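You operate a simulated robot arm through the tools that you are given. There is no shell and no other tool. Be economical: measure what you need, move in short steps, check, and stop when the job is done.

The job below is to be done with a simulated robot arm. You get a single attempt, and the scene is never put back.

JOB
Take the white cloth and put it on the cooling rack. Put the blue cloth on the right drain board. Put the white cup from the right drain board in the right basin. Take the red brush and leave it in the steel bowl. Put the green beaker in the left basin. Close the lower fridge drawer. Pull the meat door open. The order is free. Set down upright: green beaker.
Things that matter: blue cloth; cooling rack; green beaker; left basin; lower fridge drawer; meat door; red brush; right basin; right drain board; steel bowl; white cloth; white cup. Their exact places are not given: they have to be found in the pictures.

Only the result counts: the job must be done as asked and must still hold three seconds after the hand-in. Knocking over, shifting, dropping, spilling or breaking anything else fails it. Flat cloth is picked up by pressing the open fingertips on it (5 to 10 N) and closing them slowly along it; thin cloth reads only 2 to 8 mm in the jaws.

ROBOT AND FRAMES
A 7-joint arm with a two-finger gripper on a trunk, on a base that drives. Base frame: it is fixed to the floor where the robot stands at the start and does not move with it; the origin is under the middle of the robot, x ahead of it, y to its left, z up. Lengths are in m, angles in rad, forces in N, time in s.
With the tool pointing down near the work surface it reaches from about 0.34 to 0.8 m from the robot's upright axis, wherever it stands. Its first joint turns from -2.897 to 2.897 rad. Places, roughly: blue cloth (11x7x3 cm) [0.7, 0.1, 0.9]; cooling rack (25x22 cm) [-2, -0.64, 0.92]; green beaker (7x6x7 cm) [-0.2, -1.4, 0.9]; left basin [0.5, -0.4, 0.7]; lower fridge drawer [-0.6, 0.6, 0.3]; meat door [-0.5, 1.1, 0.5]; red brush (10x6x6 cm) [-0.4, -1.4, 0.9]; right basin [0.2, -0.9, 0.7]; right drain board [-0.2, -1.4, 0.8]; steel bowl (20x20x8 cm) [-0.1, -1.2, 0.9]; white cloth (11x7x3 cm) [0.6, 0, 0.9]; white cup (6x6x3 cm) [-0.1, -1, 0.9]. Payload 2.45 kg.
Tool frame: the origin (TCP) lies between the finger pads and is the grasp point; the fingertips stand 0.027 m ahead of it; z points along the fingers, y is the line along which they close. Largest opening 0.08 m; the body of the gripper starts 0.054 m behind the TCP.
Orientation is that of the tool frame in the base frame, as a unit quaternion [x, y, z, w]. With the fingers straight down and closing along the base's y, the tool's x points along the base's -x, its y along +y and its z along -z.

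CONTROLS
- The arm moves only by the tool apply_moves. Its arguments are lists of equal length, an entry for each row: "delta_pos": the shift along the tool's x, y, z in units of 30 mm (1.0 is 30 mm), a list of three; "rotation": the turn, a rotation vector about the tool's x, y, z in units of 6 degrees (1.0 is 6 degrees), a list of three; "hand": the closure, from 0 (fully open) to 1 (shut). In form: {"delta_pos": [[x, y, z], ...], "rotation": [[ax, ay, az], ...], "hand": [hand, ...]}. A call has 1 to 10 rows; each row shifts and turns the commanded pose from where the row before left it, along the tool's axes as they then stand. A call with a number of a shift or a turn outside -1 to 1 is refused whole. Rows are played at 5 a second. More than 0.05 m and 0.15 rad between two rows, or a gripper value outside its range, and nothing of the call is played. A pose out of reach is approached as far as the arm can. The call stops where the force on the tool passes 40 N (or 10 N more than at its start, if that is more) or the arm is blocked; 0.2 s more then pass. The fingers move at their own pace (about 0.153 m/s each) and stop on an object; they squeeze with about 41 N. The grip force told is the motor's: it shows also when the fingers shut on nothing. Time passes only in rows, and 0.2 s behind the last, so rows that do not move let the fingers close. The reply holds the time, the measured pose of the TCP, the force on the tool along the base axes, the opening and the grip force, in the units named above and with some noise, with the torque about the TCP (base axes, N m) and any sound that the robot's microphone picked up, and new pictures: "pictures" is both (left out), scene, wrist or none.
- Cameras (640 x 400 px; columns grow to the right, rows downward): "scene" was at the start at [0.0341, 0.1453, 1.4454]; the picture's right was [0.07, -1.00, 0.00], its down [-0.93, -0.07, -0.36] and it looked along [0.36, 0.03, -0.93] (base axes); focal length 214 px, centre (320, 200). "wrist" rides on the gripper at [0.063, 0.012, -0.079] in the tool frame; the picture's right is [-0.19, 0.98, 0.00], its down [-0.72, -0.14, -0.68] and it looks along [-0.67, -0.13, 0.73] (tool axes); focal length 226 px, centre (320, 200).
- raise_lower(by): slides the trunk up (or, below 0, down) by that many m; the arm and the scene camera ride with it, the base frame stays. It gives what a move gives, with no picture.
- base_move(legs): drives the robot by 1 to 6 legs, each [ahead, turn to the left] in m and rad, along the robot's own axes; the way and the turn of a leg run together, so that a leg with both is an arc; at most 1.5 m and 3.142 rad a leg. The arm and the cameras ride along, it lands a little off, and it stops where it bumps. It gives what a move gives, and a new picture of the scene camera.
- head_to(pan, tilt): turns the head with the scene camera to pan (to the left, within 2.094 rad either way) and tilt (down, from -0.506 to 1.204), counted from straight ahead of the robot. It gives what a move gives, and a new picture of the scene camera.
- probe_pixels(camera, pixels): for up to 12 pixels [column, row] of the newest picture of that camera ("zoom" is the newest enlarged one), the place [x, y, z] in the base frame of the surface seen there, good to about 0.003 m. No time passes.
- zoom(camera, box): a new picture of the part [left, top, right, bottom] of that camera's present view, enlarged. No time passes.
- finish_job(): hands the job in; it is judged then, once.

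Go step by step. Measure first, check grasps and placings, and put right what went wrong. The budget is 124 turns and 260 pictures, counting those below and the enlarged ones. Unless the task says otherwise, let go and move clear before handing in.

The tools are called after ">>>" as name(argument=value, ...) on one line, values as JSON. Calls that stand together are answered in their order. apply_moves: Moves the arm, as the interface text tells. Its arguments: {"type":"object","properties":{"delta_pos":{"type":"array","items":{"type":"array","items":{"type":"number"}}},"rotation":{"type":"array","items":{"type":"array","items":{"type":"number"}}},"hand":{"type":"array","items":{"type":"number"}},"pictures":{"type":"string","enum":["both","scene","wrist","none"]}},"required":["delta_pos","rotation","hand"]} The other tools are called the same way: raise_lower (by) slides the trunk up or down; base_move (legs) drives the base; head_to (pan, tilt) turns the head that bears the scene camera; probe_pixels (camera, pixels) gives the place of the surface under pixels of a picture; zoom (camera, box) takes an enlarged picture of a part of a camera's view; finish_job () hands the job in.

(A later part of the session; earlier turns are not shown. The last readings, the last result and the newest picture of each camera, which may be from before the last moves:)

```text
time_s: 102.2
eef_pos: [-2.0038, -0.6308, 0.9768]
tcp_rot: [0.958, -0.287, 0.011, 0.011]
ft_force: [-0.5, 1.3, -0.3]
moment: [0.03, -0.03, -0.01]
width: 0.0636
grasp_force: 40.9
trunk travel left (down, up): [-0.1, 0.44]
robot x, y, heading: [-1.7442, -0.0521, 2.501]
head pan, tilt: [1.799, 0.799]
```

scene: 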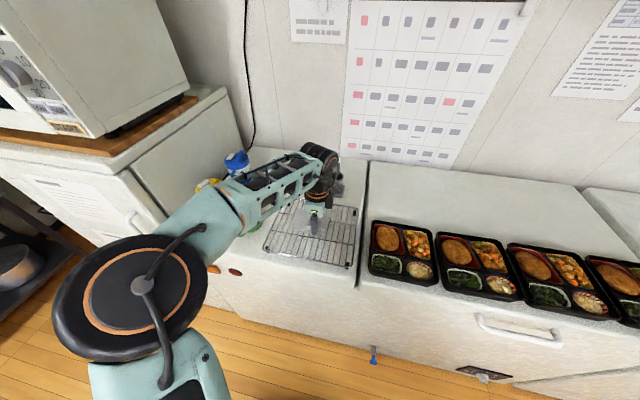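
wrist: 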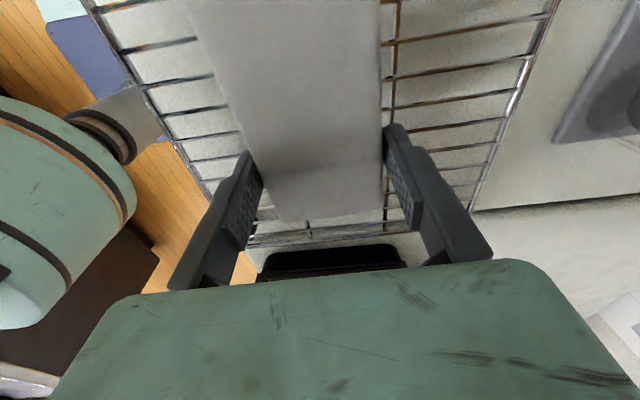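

Cloth is centred over the rack. Lower until contact.

>>> apply_moves(delta_pos=[[0, 0, 0.4], [0, 0, 0.3], [0, 0, 0.15], [0, 0, 0.1]], rotation=[[0, 0, 0], [0, 0, 0], [0, 0, 0], [0, 0, 0]], hand=[1, 1, 1, 1], pictures="none")

```text
time_s: 103.2
eef_pos: [-2.001, -0.6327, 0.9495]
tcp_rot: [0.958, -0.286, 0.01, 0.011]
ft_force: [-0.3, -1.1, 8.8]
moment: [0.41, 0.13, -0.02]
width: 0.0637
grasp_force: 40.5
trunk travel left (down, up): [-0.1, 0.44]
robot x, y, heading: [-1.7474, -0.0484, 2.505]
head pan, tilt: [1.799, 0.799]
```

Contact at 9 N. Open and rise.

>>> apply_moves(delta_pos=[[0, 0, 0], [0, 0, 0], [0, 0, 0], [0, 0, -0.5], [0, 0, -1], [0, 0, -1], [0, 0, -1], [0, 0, -1]], rotation=[[0, 0, 0], [0, 0, 0], [0, 0, 0], [0, 0, 0], [0, 0, 0], [0, 0, 0], [0, 0, 0], [0, 0, 0]], hand=[0.1, 0, 0, 0, 0, 0, 0, 0], pictures="both")

```text
time_s: 105.0
eef_pos: [-1.9952, -0.631, 1.0788]
tcp_rot: [0.96, -0.28, 0.008, 0.006]
ft_force: [0.4, -0.3, 0.5]
moment: [0.04, -0.03, 0.0]
width: 0.08
grasp_force: 0.2
trunk travel left (down, up): [-0.1, 0.44]
robot x, y, heading: [-1.7488, -0.0508, 2.502]
head pan, tilt: [1.799, 0.799]
```

scene: 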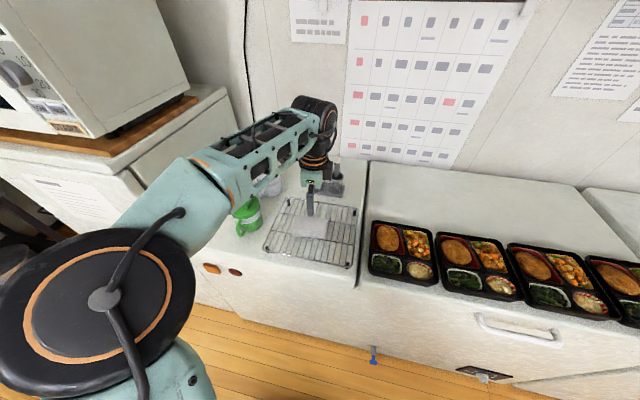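
wrist: 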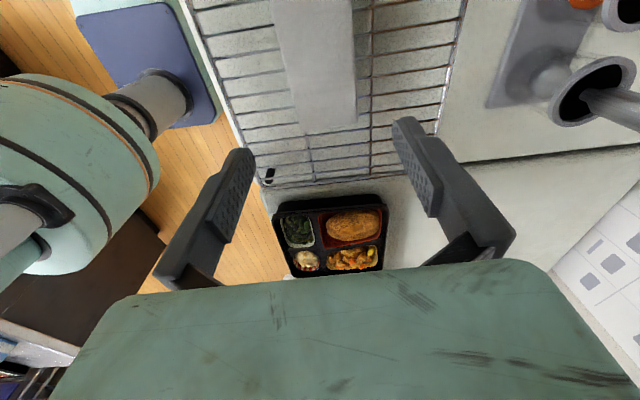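

White cloth rests on the rack. I retract the arm, then go back toward the sink with reversing legs.

>>> apply_moves(delta_pos=[[0, -0.5, -0.5], [0, -0.9, -0.5], [0.2, -1, -0.3], [0.2, -1, 0], [0.2, -1, 0], [0.2, -1, 0], [0.2, -1, 0], [0.2, -1, 0], [0.2, -1, 0], [0.2, -1, 0]], rotation=[[0, 0, 0], [0, 0, 0], [0, 0, 0.7], [0, 0, 0], [0, 0, 0], [0, 0, 0], [0, 0, 0], [0, 0, 0], [0, 0, 0], [0, 0, 0]], hand=[0, 0, 0, 0, 0, 0, 0, 0, 0, 0], pictures="scene")

>>> base_move(legs=[[-1.0, 0], [0, 1.242], [-0.97, 0], [0, 0.35]])

```text
time_s: 107.2
eef_pos: [-1.7989, -0.427, 1.1193]
tcp_rot: [0.947, -0.322, 0.011, 0.01]
ft_force: [0.1, -0.4, -0.3]
moment: [0.02, -0.01, 0.03]
width: 0.0801
grasp_force: 0.0
trunk travel left (down, up): [-0.1, 0.44]
robot x, y, heading: [-1.745, -0.0532, 2.504]
head pan, tilt: [1.799, 0.799]
```

scene: 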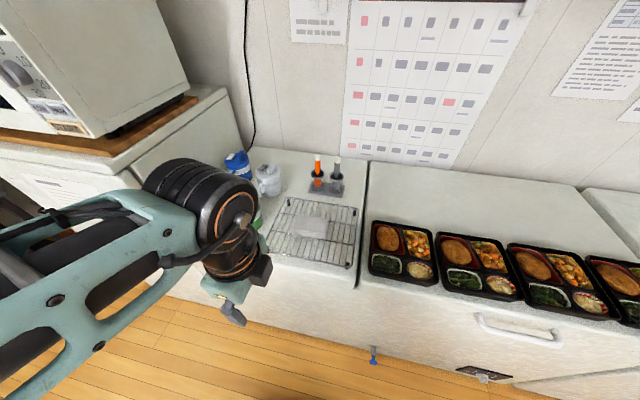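

```text
time_s: 121.3
eef_pos: [0.2286, -0.1243, 1.1195]
tcp_rot: [0.89, 0.455, 0.015, -0.001]
ft_force: [-0.5, 1.0, 0.2]
moment: [0.01, 0.0, 0.02]
width: 0.0802
grasp_force: 0.0
trunk travel left (down, up): [-0.1, 0.44]
robot x, y, heading: [-0.1501, -0.0858, -2.174]
head pan, tilt: [1.799, 0.799]
```

scene: 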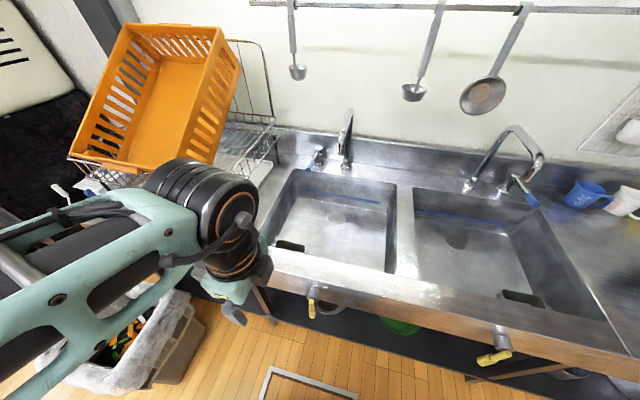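

Good parking (u≈-0.16, n≈0.07). I reverse 0.2 m more and bring the closed hand toward the far end of the blue cloth.

>>> base_move(legs=[[-0.2, -0.016]])

>>> apply_moves(delta_pos=[[1, 0, 0], [1, 0, 0], [1, 0, 0], [1, 0, 0], [1, 0, 0], [1, 0, 0], [1, 0, 0], [1, 0, 0], [1, 0, 0], [1, 0, 0]], rotation=[[0, 0, 0], [0, 0, 0], [0, 0, 0], [0, 0, 0], [0, 0, 0], [0, 0, 0], [0, 0, 0], [0, 0, 0], [0, 0, 0], [0, 0, 0]], hand=[1, 1, 1, 1, 1, 1, 1, 1, 1, 1], pictures="none")

>>> head_to(pan=2.09, tilt=0.8)

```text
time_s: 122.9
eef_pos: [0.3424, 0.0316, 1.1203]
tcp_rot: [0.894, 0.448, 0.015, -0.001]
ft_force: [0.7, 1.1, 0.7]
moment: [0.02, 0.01, -0.03]
width: 0.0799
grasp_force: 0.1
trunk travel left (down, up): [-0.1, 0.44]
robot x, y, heading: [-0.0342, 0.0804, -2.196]
head pan, tilt: [1.799, 0.799]
```

scene: 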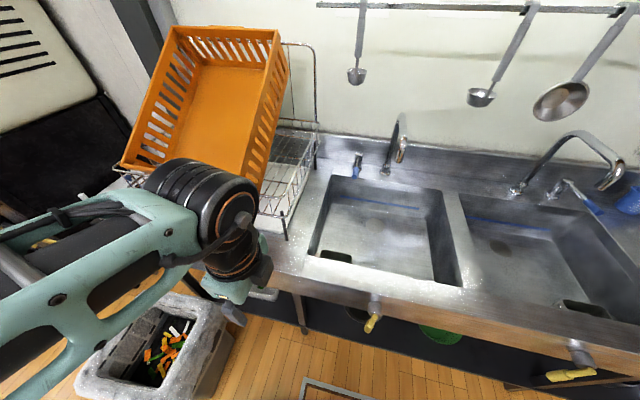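

```text
time_s: 125.1
eef_pos: [0.5215, 0.2724, 1.1286]
tcp_rot: [0.894, 0.447, 0.015, -0.001]
ft_force: [0.0, -0.8, 1.1]
moment: [0.02, -0.01, 0.0]
width: 0.0
grasp_force: 29.8
trunk travel left (down, up): [-0.1, 0.44]
robot x, y, heading: [-0.0347, 0.081, -2.198]
head pan, tilt: [1.799, 0.799]
```

```text
time_s: 125.9
eef_pos: [0.5216, 0.2732, 1.1282]
tcp_rot: [0.894, 0.449, 0.015, -0.002]
ft_force: [0.4, 0.7, 0.8]
moment: [0.03, 0.02, -0.03]
width: 0.0
grasp_force: 29.8
trunk travel left (down, up): [-0.1, 0.44]
robot x, y, heading: [-0.0334, 0.0771, -2.198]
head pan, tilt: [2.089, 0.799]
```

scene: 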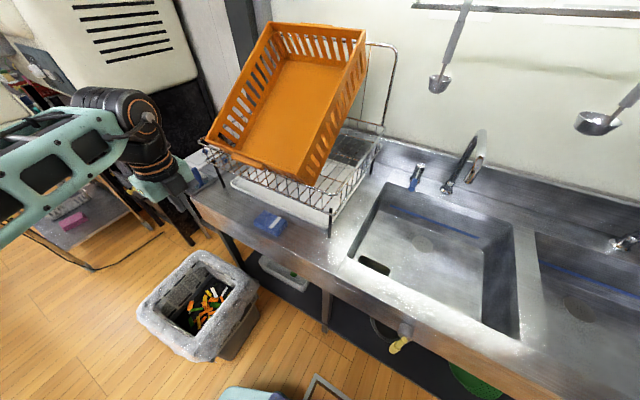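

>>> zoom(camera="scene", box=[190, 150, 350, 250])

>>> probe_pixels(camera="zoom", pixels=[[258, 272], [282, 252], [378, 285], [350, 325], [320, 285], [60, 120], [100, 25], [250, 62], [260, 100], [170, 85], [350, 120]])

```text
4.00 times, centred on (270, 200) of scene
```

zoom: 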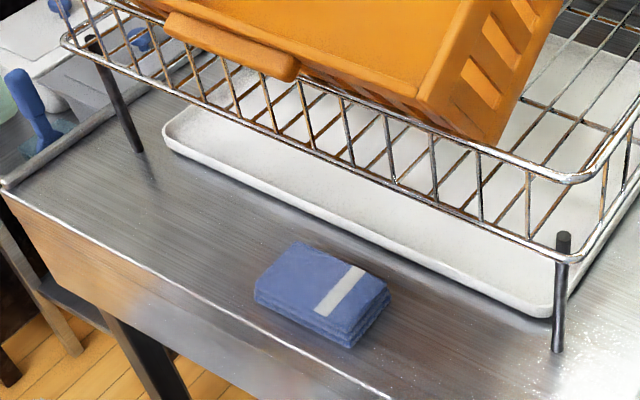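

```text
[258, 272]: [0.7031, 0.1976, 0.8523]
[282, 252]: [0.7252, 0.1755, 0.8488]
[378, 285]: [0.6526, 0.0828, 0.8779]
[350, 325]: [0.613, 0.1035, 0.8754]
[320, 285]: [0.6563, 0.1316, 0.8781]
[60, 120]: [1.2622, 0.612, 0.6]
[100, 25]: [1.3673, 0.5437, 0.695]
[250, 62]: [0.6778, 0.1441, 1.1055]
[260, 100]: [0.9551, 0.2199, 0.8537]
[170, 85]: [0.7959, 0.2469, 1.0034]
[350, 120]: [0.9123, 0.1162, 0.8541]
```

The basket's tab overhangs to n≈-0.469 at z≈1.1; that's what the wrist met. I'll use a 24° lean for the push, lowering first in front of the counter.

>>> apply_moves(delta_pos=[[0.75, 0.9, 1], [0.75, 0.9, 1], [0, 0.9, 1], [0, 0, 1], [0, 0, 1], [0, 0, 1], [0, 0, 0], [0, 0, 0], [0, 0, 0], [0, 0, 0]], rotation=[[0, 0, 0], [0, 0, 0], [0, 0, 0], [0, 0, 0], [0, 0, 0], [0, 0, 0], [-1, 0, 0], [-1, 0, 0], [-1, 0, 0], [-1, 0, -0.2]], hand=[1, 1, 1, 1, 1, 1, 1, 1, 1, 1], pictures="wrist")

```text
time_s: 128.1
eef_pos: [0.6192, 0.2627, 0.9504]
tcp_rot: [0.87, 0.444, 0.107, 0.187]
ft_force: [0.6, 0.1, -0.1]
moment: [0.0, 0.0, 0.01]
width: 0.0001
grasp_force: 29.7
trunk travel left (down, up): [-0.1, 0.44]
robot x, y, heading: [-0.0388, 0.079, -2.198]
head pan, tilt: [2.089, 0.799]
```

wrist: 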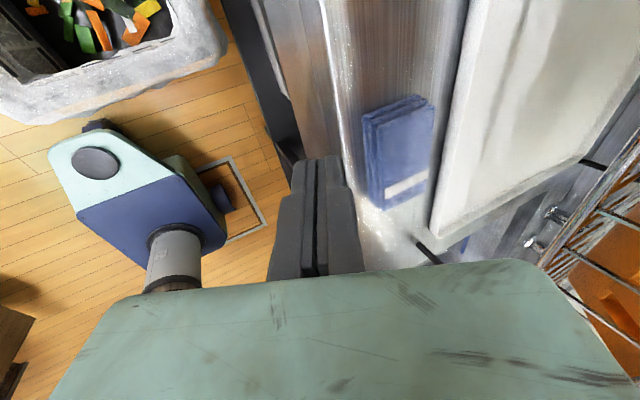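

>>> apply_moves(delta_pos=[[0, -0.45, 1], [0, -0.45, 1], [0, 0.97, 0.43], [0, 0.97, 0.43], [0, 0.97, 0.43]], rotation=[[0, 0, 0], [0, 0, 0], [0, 0, 0], [0, 0, 0], [0, 0, 0]], hand=[1, 1, 1, 1, 1], pictures="wrist")

>>> zoom(camera="scene", box=[190, 150, 350, 250])

```text
time_s: 129.3
eef_pos: [0.6989, 0.2084, 0.8875]
tcp_rot: [0.869, 0.446, 0.106, 0.186]
ft_force: [0.1, -0.3, -0.7]
moment: [-0.03, -0.01, -0.02]
width: 0.0
grasp_force: 29.7
trunk travel left (down, up): [-0.1, 0.44]
robot x, y, heading: [-0.0312, 0.0787, -2.199]
head pan, tilt: [2.089, 0.799]
```

wrist: 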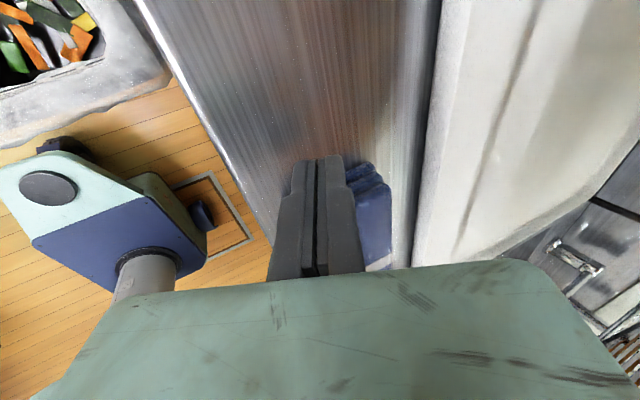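

```text
4.00 times, centred on (270, 200) of scene
```

zoom: 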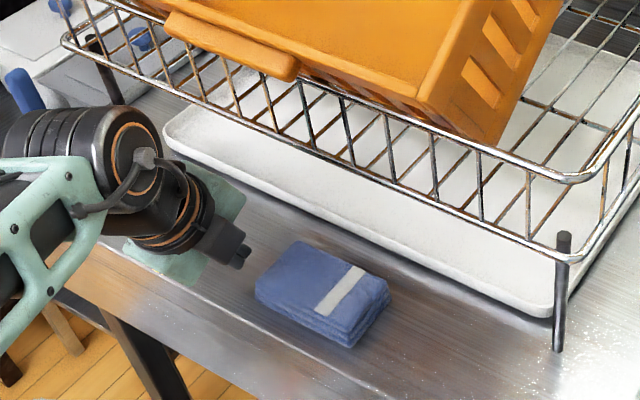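

In line behind the blue cloth. Push along -u, first 180 mm.

>>> apply_moves(delta_pos=[[-0.6, 0, 0], [-0.6, 0, 0], [-0.6, 0, 0], [-0.6, 0, 0], [-0.6, 0, 0], [-0.6, 0, 0], [-0.6, 0, 0], [-0.6, 0, 0], [-0.6, 0, 0], [-0.6, 0, 0]], rotation=[[0, 0, 0], [0, 0, 0], [0, 0, 0], [0, 0, 0], [0, 0, 0], [0, 0, 0], [0, 0, 0], [0, 0, 0], [0, 0, 0], [0, 0, 0]], hand=[1, 1, 1, 1, 1, 1, 1, 1, 1, 1], pictures="scene")

>>> zoom(camera="scene", box=[230, 170, 390, 270])

```text
time_s: 131.5
eef_pos: [0.5923, 0.0615, 0.8825]
tcp_rot: [0.87, 0.445, 0.106, 0.185]
ft_force: [-0.6, 0.1, 0.0]
moment: [-0.03, 0.0, 0.02]
width: 0.0
grasp_force: 29.5
trunk travel left (down, up): [-0.1, 0.44]
robot x, y, heading: [-0.0347, 0.0811, -2.193]
head pan, tilt: [2.089, 0.799]
```

scene: 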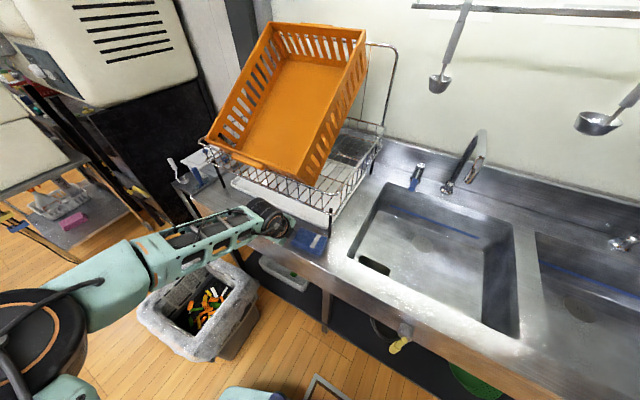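

```text
4.00 times, centred on (310, 220) of scene
```

zoom: 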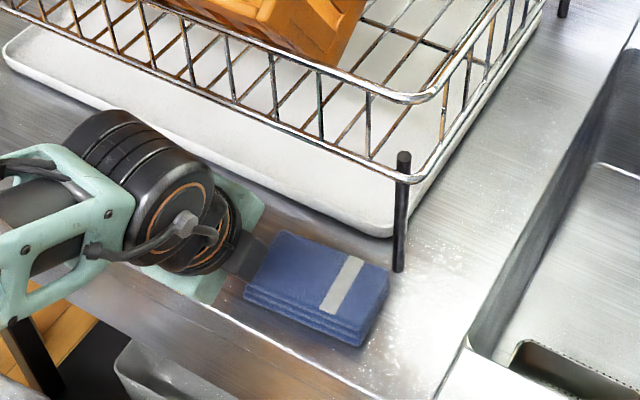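

Sliding well. Push another 68 mm, then back off and rise.

>>> apply_moves(delta_pos=[[-0.57, 0, 0], [-0.57, 0, 0], [-0.57, 0, 0], [-0.57, 0, 0], [0.3, 0, -0.2], [0, 0.4, -0.9], [0, 0.4, -0.9], [0, 0.4, -0.9]], rotation=[[0, 0, 0], [0, 0, 0], [0, 0, 0], [0, 0, 0], [0, 0, 0], [0, 0, 0], [0, 0, 0], [0, 0, 0]], hand=[1, 1, 1, 1, 1, 1, 0.5, 0], pictures="scene")

>>> zoom(camera="scene", box=[250, 180, 410, 280])

```text
time_s: 133.3
eef_pos: [0.5547, 0.0148, 0.9755]
tcp_rot: [0.87, 0.444, 0.107, 0.187]
ft_force: [-2.1, 0.2, 1.0]
moment: [-0.04, 0.01, -0.01]
width: 0.0788
grasp_force: 0.0
trunk travel left (down, up): [-0.1, 0.44]
robot x, y, heading: [-0.0367, 0.0783, -2.19]
head pan, tilt: [2.089, 0.799]
```

scene: 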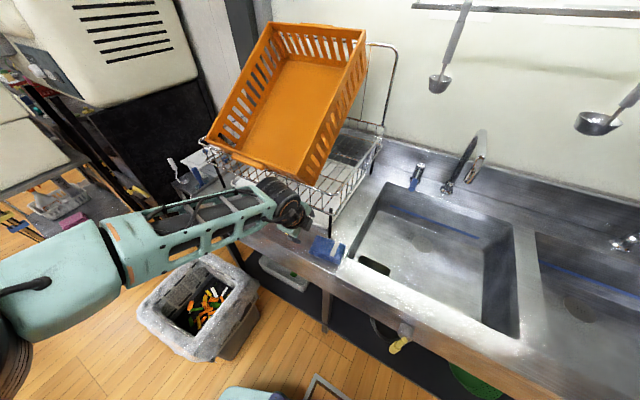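

```text
4.00 times, centred on (330, 230) of scene
```

zoom: 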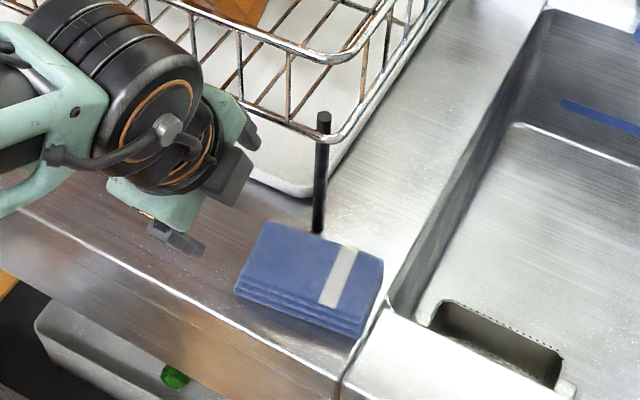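

Blue cloth is now at the seam edge. Probe its corners and pull the hand back to the aisle.

>>> probe_pixels(camera="zoom", pixels=[[380, 262], [362, 318], [262, 226], [242, 280], [345, 250], [325, 300], [352, 325], [300, 270]])

>>> apply_moves(delta_pos=[[0, -1, -0.3], [-0.5, -0.5, 0], [-1, 0, 0], [-1, 0, 0], [-0.3, 0, 0]], rotation=[[0, 0, 0], [1, 0, 0], [1, 0, 0], [1, 0, 0], [0, 0, 0]], hand=[0, 0, 0, 0, 0], pictures="wrist")

```text
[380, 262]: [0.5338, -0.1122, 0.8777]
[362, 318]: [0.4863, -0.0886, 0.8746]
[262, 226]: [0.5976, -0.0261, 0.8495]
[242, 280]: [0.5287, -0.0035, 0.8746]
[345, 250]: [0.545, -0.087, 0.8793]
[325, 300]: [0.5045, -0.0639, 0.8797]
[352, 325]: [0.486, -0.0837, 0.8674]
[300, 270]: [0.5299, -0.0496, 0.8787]
```

```text
time_s: 134.5
eef_pos: [0.4694, -0.0291, 0.9637]
tcp_rot: [0.888, 0.455, 0.036, 0.048]
ft_force: [0.4, -0.1, -0.2]
moment: [-0.01, 0.01, 0.0]
width: 0.08
grasp_force: 0.1
trunk travel left (down, up): [-0.1, 0.44]
robot x, y, heading: [-0.0339, 0.077, -2.193]
head pan, tilt: [2.089, 0.799]
```

wrist: 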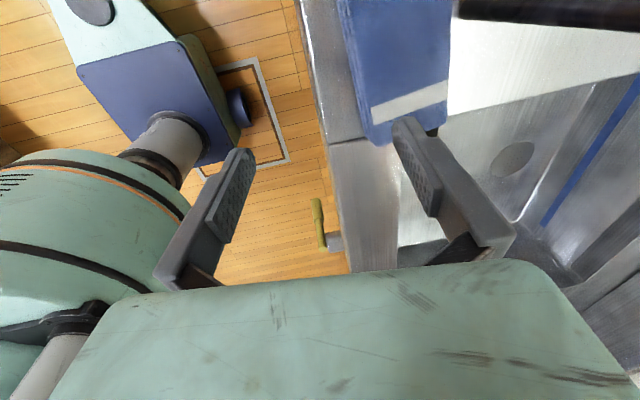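

The cloth is turned ~9°. I rotate the tool to match and aim at [0.5155,-0.083] near its free end, staying above for a check.

>>> apply_moves(delta_pos=[[0, 0, 0], [0, 0, 0], [-0.46, 0.72, 0.09], [-0.46, 0.72, 0.09], [0, 0.72, 0.09], [0, -0.1, 0.8]], rotation=[[0, 0, -0.75], [0, 0, -0.75], [0, 0, 0], [0, 0, 0], [0, 0, 0], [0, 0, 0]], hand=[0, 0, 0, 0, 0, 0], pictures="wrist")

>>> probe_pixels(camera="wrist", pixels=[[290, 100], [300, 100], [310, 100], [370, 80], [380, 80], [390, 80], [340, 190]])

```text
time_s: 135.9
eef_pos: [0.5157, -0.0818, 0.9385]
tcp_rot: [0.85, 0.524, 0.032, 0.05]
ft_force: [0.1, -0.3, 0.4]
moment: [0.0, 0.0, -0.02]
width: 0.0802
grasp_force: 0.0
trunk travel left (down, up): [-0.1, 0.44]
robot x, y, heading: [-0.0359, 0.0762, -2.193]
head pan, tilt: [2.089, 0.799]
```

wrist: 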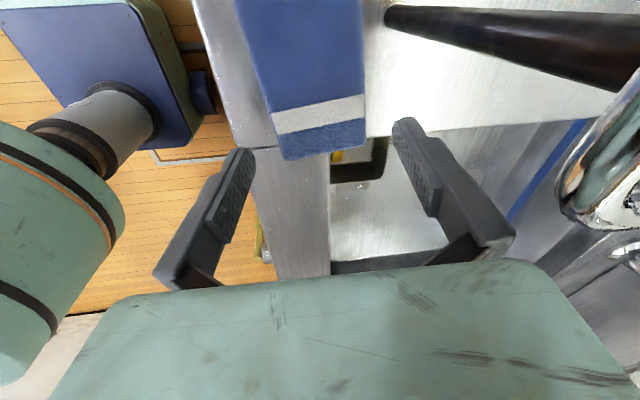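

```text
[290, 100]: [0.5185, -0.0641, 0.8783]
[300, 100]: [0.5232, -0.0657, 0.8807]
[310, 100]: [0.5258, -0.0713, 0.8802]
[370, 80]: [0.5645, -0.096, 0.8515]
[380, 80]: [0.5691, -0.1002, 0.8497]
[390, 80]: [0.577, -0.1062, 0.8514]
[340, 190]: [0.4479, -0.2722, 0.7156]
```

>>> probe_pixels(camera="wrist", pixels=[[276, 125], [362, 110], [284, 152], [360, 140], [266, 95], [362, 80], [320, 145]])

```text
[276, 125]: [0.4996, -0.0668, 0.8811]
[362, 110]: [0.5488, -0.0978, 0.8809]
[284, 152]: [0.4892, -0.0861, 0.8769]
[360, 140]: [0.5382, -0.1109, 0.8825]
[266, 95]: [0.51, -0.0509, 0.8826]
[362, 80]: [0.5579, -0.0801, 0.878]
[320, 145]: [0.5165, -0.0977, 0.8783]
```

Axis is at 58.5°; I correct the yaw by 5°, shift 5 mm, and descend.

>>> apply_moves(delta_pos=[[0, 0, 0], [0.16, 0.13, 0], [0, -0.05, 0.45], [0, -0.05, 0.45], [0, -0.05, 0.45], [0, -0.04, 0.3]], rotation=[[0, 0, 0.8], [0, 0, 0], [0, 0, 0], [0, 0, 0], [0, 0, 0], [0, 0, 0]], hand=[0, 0, 0, 0, 0, 0], pictures="wrist")

```text
time_s: 137.3
eef_pos: [0.5194, -0.0783, 0.8925]
tcp_rot: [0.871, 0.488, 0.036, 0.049]
ft_force: [-12.3, 9.3, 29.7]
moment: [1.0, 1.65, -0.1]
width: 0.0751
grasp_force: 0.0
trunk travel left (down, up): [-0.1, 0.44]
robot x, y, heading: [-0.0364, 0.0791, -2.196]
head pan, tilt: [2.089, 0.799]
```

wrist: 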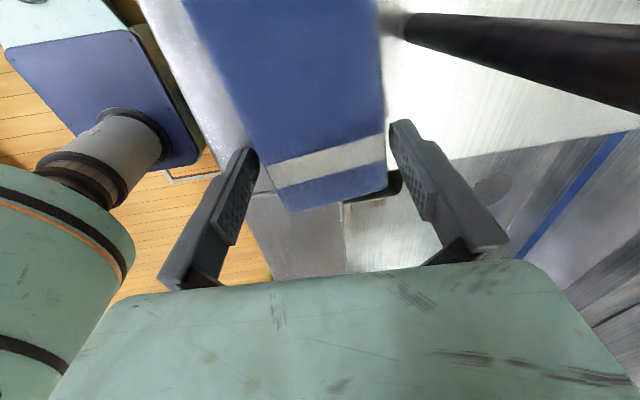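

Contact with the counter under the front finger; deep enough. Ease up and close.

>>> apply_moves(delta_pos=[[0, 0, -0.08], [0, 0, 0], [0, 0, 0], [0, 0, 0]], rotation=[[0, 0, 0], [0, 0, 0], [0, 0, 0], [0, 0, 0]], hand=[0.3, 0.6, 1, 1], pictures="none")

>>> apply_moves(delta_pos=[[0, -0.1, -0.5], [0, -0.4, -0.8], [0, -0.7, -1], [0, -1, -1], [0, -1, -1], [0, -0.5, -1], [0, -0.5, -1], [0, 0, -1]], rotation=[[0, 0, 0], [0, 0, 0], [0, 0, 0], [0, 0, 0], [0, 0, 0.5], [0, 0, 0], [0, 0, 0], [0, 0, 0]], hand=[1, 1, 1, 1, 1, 1, 1, 1], pictures="both")

```text
time_s: 138.3
eef_pos: [0.521, -0.0797, 0.892]
tcp_rot: [0.871, 0.488, 0.033, 0.049]
ft_force: [-1.4, -1.0, -0.1]
moment: [0.03, -0.01, 0.0]
width: 0.0661
grasp_force: 41.0
trunk travel left (down, up): [-0.1, 0.44]
robot x, y, heading: [-0.0352, 0.077, -2.193]
head pan, tilt: [2.089, 0.799]
```

```text
time_s: 140.1
eef_pos: [0.3901, -0.001, 1.0939]
tcp_rot: [0.884, 0.464, 0.036, 0.049]
ft_force: [-0.5, 0.1, 0.0]
moment: [0.01, -0.01, 0.01]
width: 0.0658
grasp_force: 40.8
trunk travel left (down, up): [-0.1, 0.44]
robot x, y, heading: [-0.0344, 0.0738, -2.195]
head pan, tilt: [2.089, 0.799]
```

scene: 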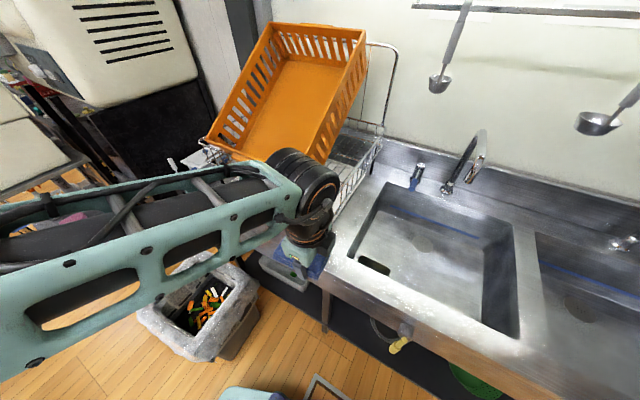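
wrist: 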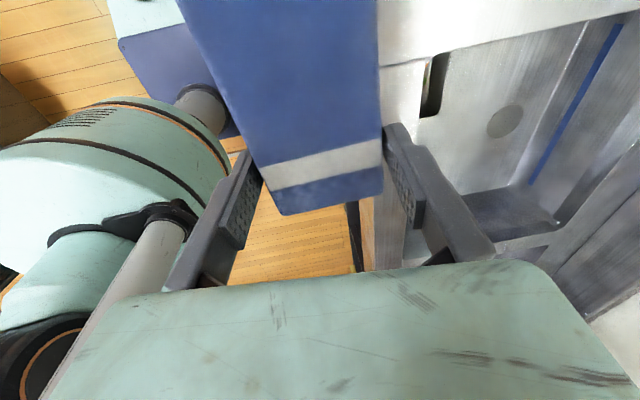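

Blue cloth held. Drive ahead 1.05 m to the right drain board and look.

>>> base_move(legs=[[1.05, 0.01]])

>>> head_to(pan=1.3, tilt=0.9)

```text
time_s: 145.5
eef_pos: [-0.2132, -0.8555, 1.0939]
tcp_rot: [0.878, 0.474, 0.036, 0.048]
ft_force: [-0.2, -0.1, 0.1]
moment: [0.01, 0.0, -0.03]
width: 0.0649
grasp_force: 41.5
trunk travel left (down, up): [-0.1, 0.44]
robot x, y, heading: [-0.6408, -0.7824, -2.173]
head pan, tilt: [2.089, 0.799]
```

scene: 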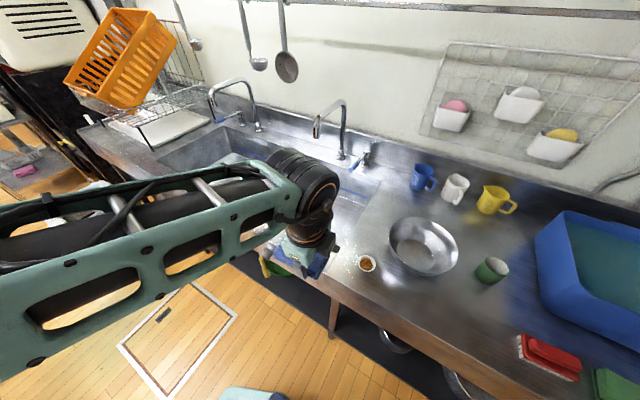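

```text
time_s: 146.6
eef_pos: [-0.2136, -0.8561, 1.0944]
tcp_rot: [0.879, 0.474, 0.036, 0.048]
ft_force: [-0.2, -0.2, -1.0]
moment: [0.0, -0.04, 0.05]
width: 0.0645
grasp_force: 40.9
trunk travel left (down, up): [-0.1, 0.44]
robot x, y, heading: [-0.6416, -0.7883, -2.173]
head pan, tilt: [1.3, 0.901]
```

scene: 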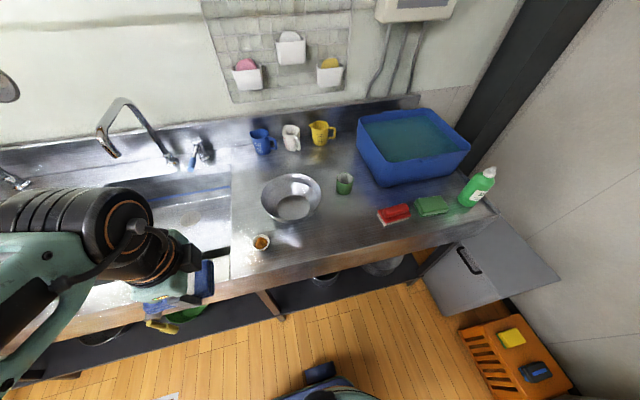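

The white cup at (261,242), bowl (291,197), green beaker (344,183) and red brush (394,213) are visible. Zoom and probe them.

>>> zoom(camera="scene", box=[220, 150, 460, 300])

>>> probe_pixels(camera="scene", pixels=[[261, 236], [254, 242], [268, 242], [261, 248], [291, 207], [265, 200], [319, 195], [344, 178], [344, 190], [394, 210], [378, 214], [410, 213]])

>>> zoom(camera="scene", box=[236, 222, 284, 252])

```text
2.67 times, centred on (340, 225) of scene
```

zoom: 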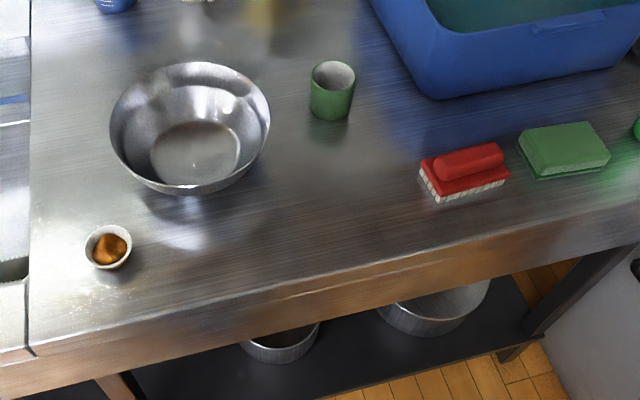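

```text
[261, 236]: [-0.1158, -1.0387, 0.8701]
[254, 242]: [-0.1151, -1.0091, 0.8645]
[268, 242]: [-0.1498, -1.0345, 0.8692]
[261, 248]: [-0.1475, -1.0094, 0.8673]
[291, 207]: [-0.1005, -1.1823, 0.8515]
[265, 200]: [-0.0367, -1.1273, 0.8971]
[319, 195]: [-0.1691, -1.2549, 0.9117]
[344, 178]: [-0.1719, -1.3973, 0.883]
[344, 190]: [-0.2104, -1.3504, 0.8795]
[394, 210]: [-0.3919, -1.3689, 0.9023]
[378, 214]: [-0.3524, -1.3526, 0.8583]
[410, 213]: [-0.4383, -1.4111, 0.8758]
```

```text
13.33 times, centred on (260, 237) of scene
```

zoom: 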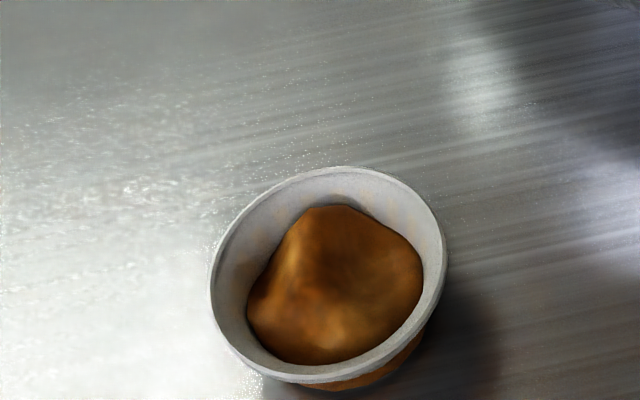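

Blue cloth goes to the free area near [-0.28,-1.21]. Moving there at height.

>>> apply_moves(delta_pos=[[-1, 0.38, 0.04], [-1, 0.38, 0.04], [-1, 0.38, 0.04], [-1, 0.38, 0.04], [-1, 0.38, 0.04], [-1, 0.38, 0.04], [-1, 0.38, 0.04], [-1, 0.38, 0.04], [-1, 0.38, 0.04], [-1, 0.38, 0.04]], rotation=[[0, 0, 0], [0, 0, 0], [0, 0, 0], [0, 0, 0], [0, 0, 0], [0, 0, 0], [0, 0, 0], [0.4, 0, 0.3], [0.4, 0, 0], [0.3, 0, 0]], hand=[1, 1, 1, 1, 1, 1, 1, 1, 1, 1], pictures="both")

```text
time_s: 148.8
eef_pos: [-0.2228, -1.0783, 1.0994]
tcp_rot: [0.838, 0.546, 0.022, 0.005]
ft_force: [-0.7, 0.4, -0.3]
moment: [0.03, -0.01, -0.01]
width: 0.0643
grasp_force: 40.9
trunk travel left (down, up): [-0.1, 0.44]
robot x, y, heading: [-0.6404, -0.7843, -2.171]
head pan, tilt: [1.3, 0.901]
stopped in row 10: the arm was blocked; the commanded pose is now the measured one
```

scene: 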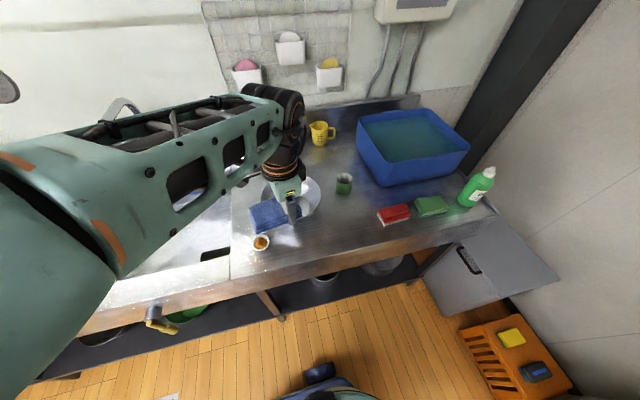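
wrist: 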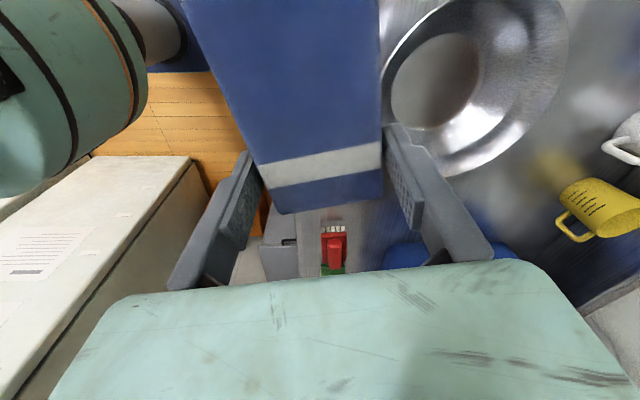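

The arm hit a joint limit before reaching forward enough; I drive the base 0.17 m forward instead.

>>> base_move(legs=[[0.17, -0.02]])

```text
time_s: 150.3
eef_pos: [-0.3262, -1.2264, 1.0988]
tcp_rot: [0.844, 0.537, 0.021, 0.007]
ft_force: [0.7, -0.4, 1.0]
moment: [0.02, -0.04, 0.0]
width: 0.0643
grasp_force: 40.7
trunk travel left (down, up): [-0.1, 0.44]
robot x, y, heading: [-0.7383, -0.927, -2.191]
head pan, tilt: [1.3, 0.901]
```

scene: 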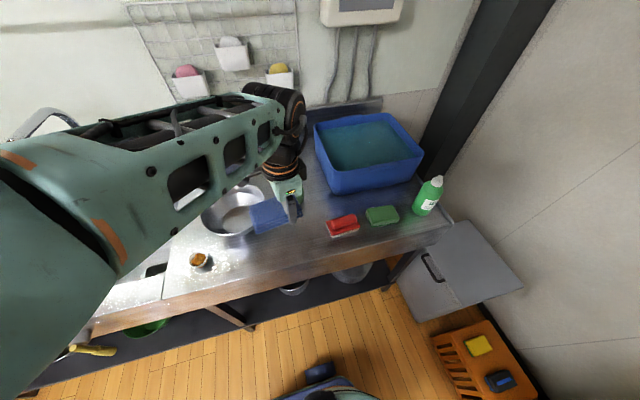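

TCP is at u=-1.19. Shift 30 mm inward and lower the cloth.

>>> apply_moves(delta_pos=[[0, 0.8, 0], [0, 0, 1], [0, 0, 1], [0, 0, 1], [0, 0, 1], [0, 0, 1], [0, 0, 0.9]], rotation=[[0, 0, 0], [0, 0, 0], [0, 0, 0], [0, 0, 0], [0, 0, 0], [0, 0, 0], [0, 0, 0]], hand=[1, 1, 1, 1, 1, 1, 1], pictures="both")

```text
time_s: 152.1
eef_pos: [-0.2716, -1.1952, 0.9321]
tcp_rot: [0.82, 0.571, 0.029, 0.011]
ft_force: [-1.1, 0.3, -0.8]
moment: [-0.04, -0.01, -0.01]
width: 0.064
grasp_force: 40.8
trunk travel left (down, up): [-0.1, 0.44]
robot x, y, heading: [-0.7418, -0.9223, -2.189]
head pan, tilt: [1.3, 0.901]
stopped in row 7: the arm was blocked; the commanded pose is now the measured one
```

scene: 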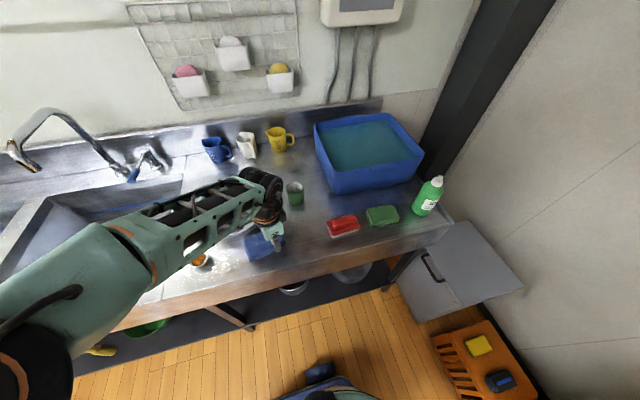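
wrist: 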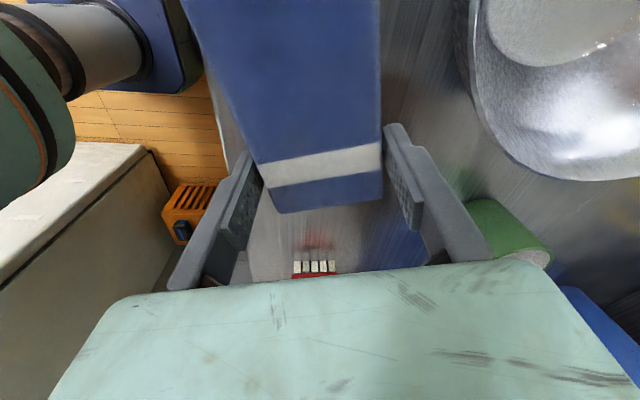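

The arm again nears a limit; turning the hand a bit further the way it drifts (−z) should free it. The place (u≈-1.10, n≈-0.47) is fine, so I continue down with that turn.

>>> apply_moves(delta_pos=[[0, 0, 0], [0, 0, 0], [0, 0, 0.4], [0, 0, 0.4], [0, 0, 0.3]], rotation=[[0, 0, -1], [0, 0, -1], [0, 0, 0], [0, 0, 0], [0, 0, 0]], hand=[1, 1, 1, 1, 1], pictures="none")

```text
time_s: 153.3
eef_pos: [-0.2615, -1.1855, 0.9053]
tcp_rot: [0.749, 0.661, 0.033, 0.019]
ft_force: [0.4, -0.3, 0.0]
moment: [0.0, 0.02, -0.02]
width: 0.0643
grasp_force: 41.0
trunk travel left (down, up): [-0.1, 0.44]
robot x, y, heading: [-0.7409, -0.9235, -2.194]
head pan, tilt: [1.3, 0.901]
```

Lower the last 13 mm and release with only a small opening (the bowl rim is near the back finger).

>>> apply_moves(delta_pos=[[0, -0.1, 0.25], [0, 0, 0.1], [0, 0, 0.06]], rotation=[[0, 0, 0], [0, 0, 0], [0, 0, 0]], hand=[1, 1, 1], pictures="wrist")

```text
time_s: 154.1
eef_pos: [-0.2637, -1.1827, 0.894]
tcp_rot: [0.749, 0.662, 0.033, 0.02]
ft_force: [0.3, -0.4, -0.2]
moment: [-0.01, -0.03, 0.02]
width: 0.0641
grasp_force: 41.5
trunk travel left (down, up): [-0.1, 0.44]
robot x, y, heading: [-0.7399, -0.9273, -2.189]
head pan, tilt: [1.3, 0.901]
```

wrist: 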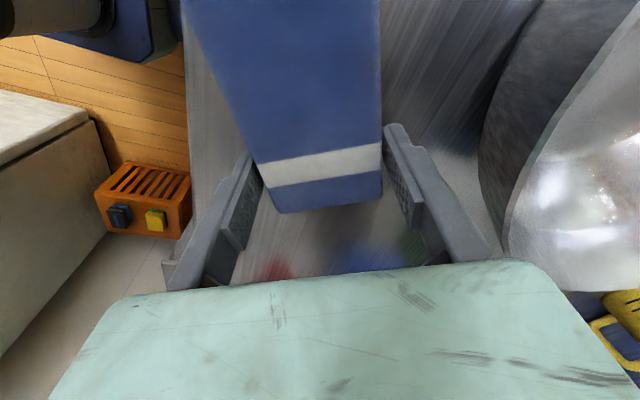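

>>> apply_moves(delta_pos=[[0, 0, 0.08], [0, 0, 0.06], [0, 0, 0.05]], rotation=[[0, 0, 0], [0, 0, 0], [0, 0, 0]], hand=[1, 1, 1], pictures="none")

```text
time_s: 154.9
eef_pos: [-0.264, -1.1824, 0.8917]
tcp_rot: [0.748, 0.662, 0.033, 0.022]
ft_force: [1.6, 1.7, 32.5]
moment: [-0.73, 1.04, -0.02]
width: 0.0638
grasp_force: 41.2
trunk travel left (down, up): [-0.1, 0.44]
robot x, y, heading: [-0.7413, -0.9253, -2.19]
head pan, tilt: [1.3, 0.901]
```

Contact (32 N). Release with small opening and rise.

>>> apply_moves(delta_pos=[[0, 0, -0.05], [0, 0, 0], [0, 0, -0.4], [0, 0, -1], [0, 0, -1], [0, 0, -1], [0, 0, -1], [0, 0, -1]], rotation=[[0, 0, 0], [0, 0, 0], [0, 0, 0], [0, 0, 0], [0, 0, 0], [0, 0, 0], [0, 0, 0], [0, 0, 0]], hand=[0.08, 0.08, 0.08, 0.08, 0.08, 0.08, 0.08, 0.08], pictures="both")

```text
time_s: 156.7
eef_pos: [-0.2826, -1.1998, 1.0437]
tcp_rot: [0.759, 0.65, 0.027, 0.013]
ft_force: [-0.4, 0.2, -0.3]
moment: [0.0, 0.03, 0.0]
width: 0.0736
grasp_force: 0.0
trunk travel left (down, up): [-0.1, 0.44]
robot x, y, heading: [-0.7404, -0.9249, -2.19]
head pan, tilt: [1.3, 0.901]
```

scene: 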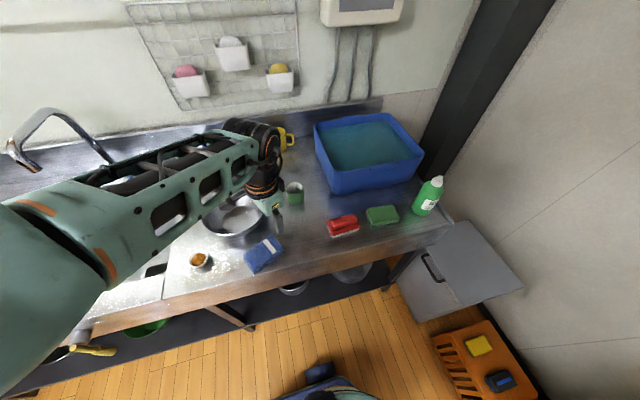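
wrist: 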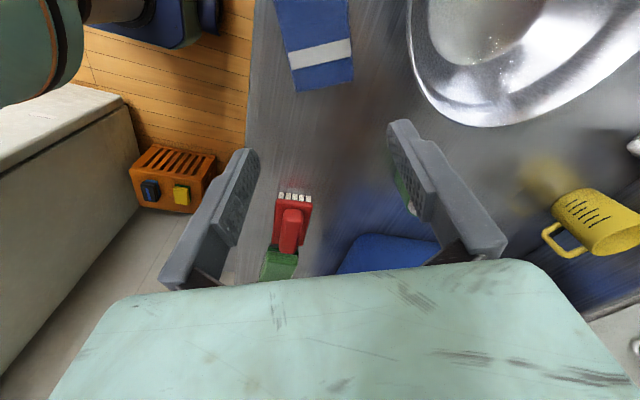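

Blue cloth is down on the drain board, fully supported. Next the red brush: I drive 0.12 m ahead and look closely.

>>> base_move(legs=[[0.12, 0]])

>>> zoom(camera="scene", box=[230, 150, 390, 250])

```text
time_s: 157.9
eef_pos: [-0.3547, -1.2996, 1.0429]
tcp_rot: [0.759, 0.651, 0.028, 0.014]
ft_force: [-1.0, 0.4, 0.0]
moment: [-0.02, 0.03, -0.02]
width: 0.0735
grasp_force: 0.0
trunk travel left (down, up): [-0.1, 0.44]
robot x, y, heading: [-0.8078, -1.0237, -2.189]
head pan, tilt: [1.3, 0.901]
```

scene: 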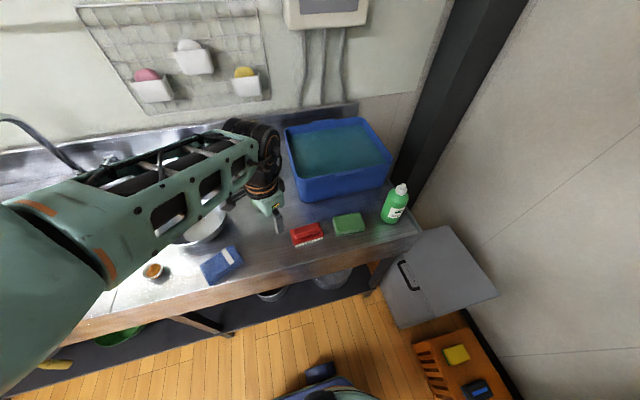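

```text
4.00 times, centred on (310, 200) of scene
```

zoom: 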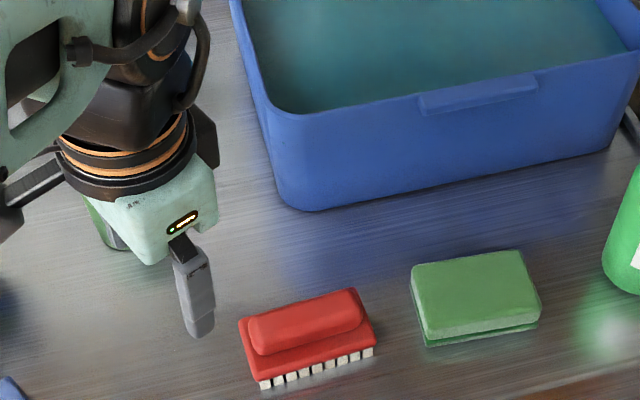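

>>> probe_pixels(camera="zoom", pixels=[[255, 330], [355, 300], [305, 310], [260, 345], [362, 315], [242, 328], [376, 335], [262, 368], [300, 325], [345, 293], [255, 318]])

>>> zoom(camera="wrist", box=[200, 100, 440, 250])

```text
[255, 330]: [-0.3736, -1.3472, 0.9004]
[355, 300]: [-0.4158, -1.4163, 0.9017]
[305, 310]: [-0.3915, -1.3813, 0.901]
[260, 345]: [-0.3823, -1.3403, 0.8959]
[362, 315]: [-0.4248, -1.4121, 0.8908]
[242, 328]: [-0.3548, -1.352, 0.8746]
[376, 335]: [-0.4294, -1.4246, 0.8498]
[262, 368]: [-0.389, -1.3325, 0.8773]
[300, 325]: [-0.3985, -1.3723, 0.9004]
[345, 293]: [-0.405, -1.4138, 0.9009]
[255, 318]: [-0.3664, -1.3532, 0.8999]
```

```text
2.67 times, centred on (320, 175) of wrist
```

zoom: 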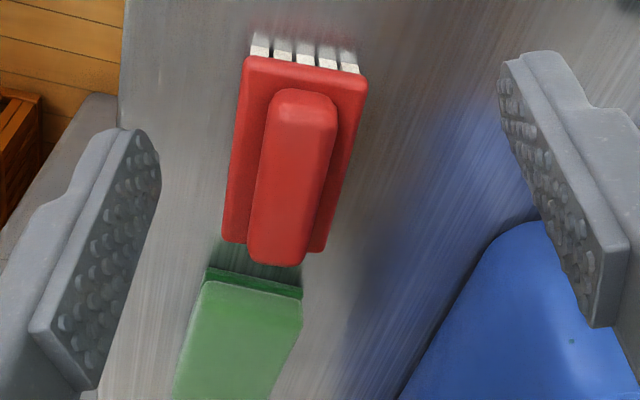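

The brush handle lies at [-0.393,-1.380], axis ≈58.6°, top z 0.901, ~26 mm wide. I move above it and turn the hand toward its axis.

>>> apply_moves(delta_pos=[[-0.7, -0.2, 0], [-0.7, -0.2, 0], [-0.7, -0.2, 0], [-0.7, -0.2, 0], [0, 0, 0], [0, 0, 0], [0, 0, 0]], rotation=[[0, 0, 0], [0, 0, 0], [0, 0, 0], [0, 0, 0], [0, 0, 0.9], [0, 0, 0.9], [0, 0, 0.9]], hand=[0, 0, 0, 0, 0, 0, 0], pictures="both")

```text
time_s: 159.0
eef_pos: [-0.3447, -1.3095, 1.0482]
tcp_rot: [0.72, 0.693, 0.034, 0.018]
ft_force: [0.3, -1.0, 0.5]
moment: [-0.02, -0.02, -0.01]
width: 0.0801
grasp_force: 0.2
trunk travel left (down, up): [-0.1, 0.44]
robot x, y, heading: [-0.805, -1.0215, -2.188]
head pan, tilt: [1.3, 0.901]
stopped in row 5: the arm was blocked; the commanded pose is now the measured one
```

scene: 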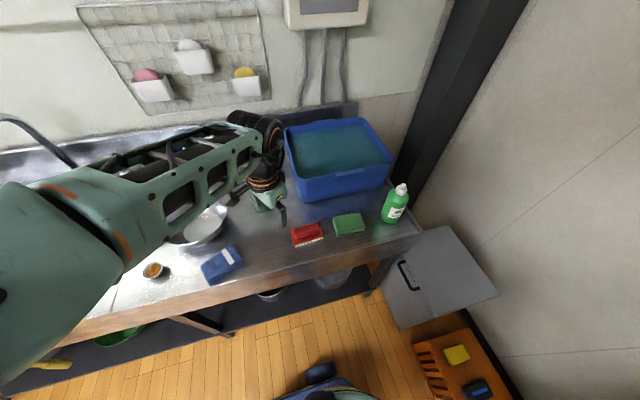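
wrist: 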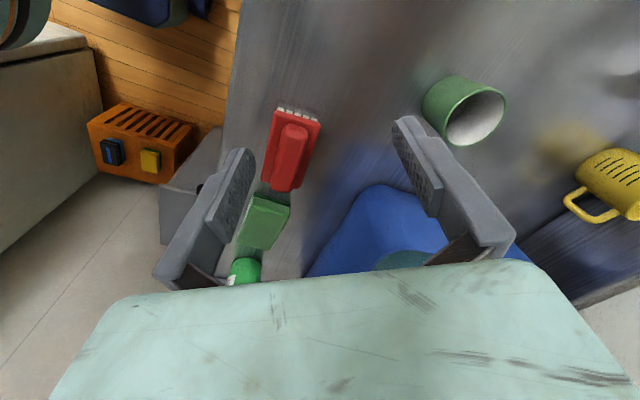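

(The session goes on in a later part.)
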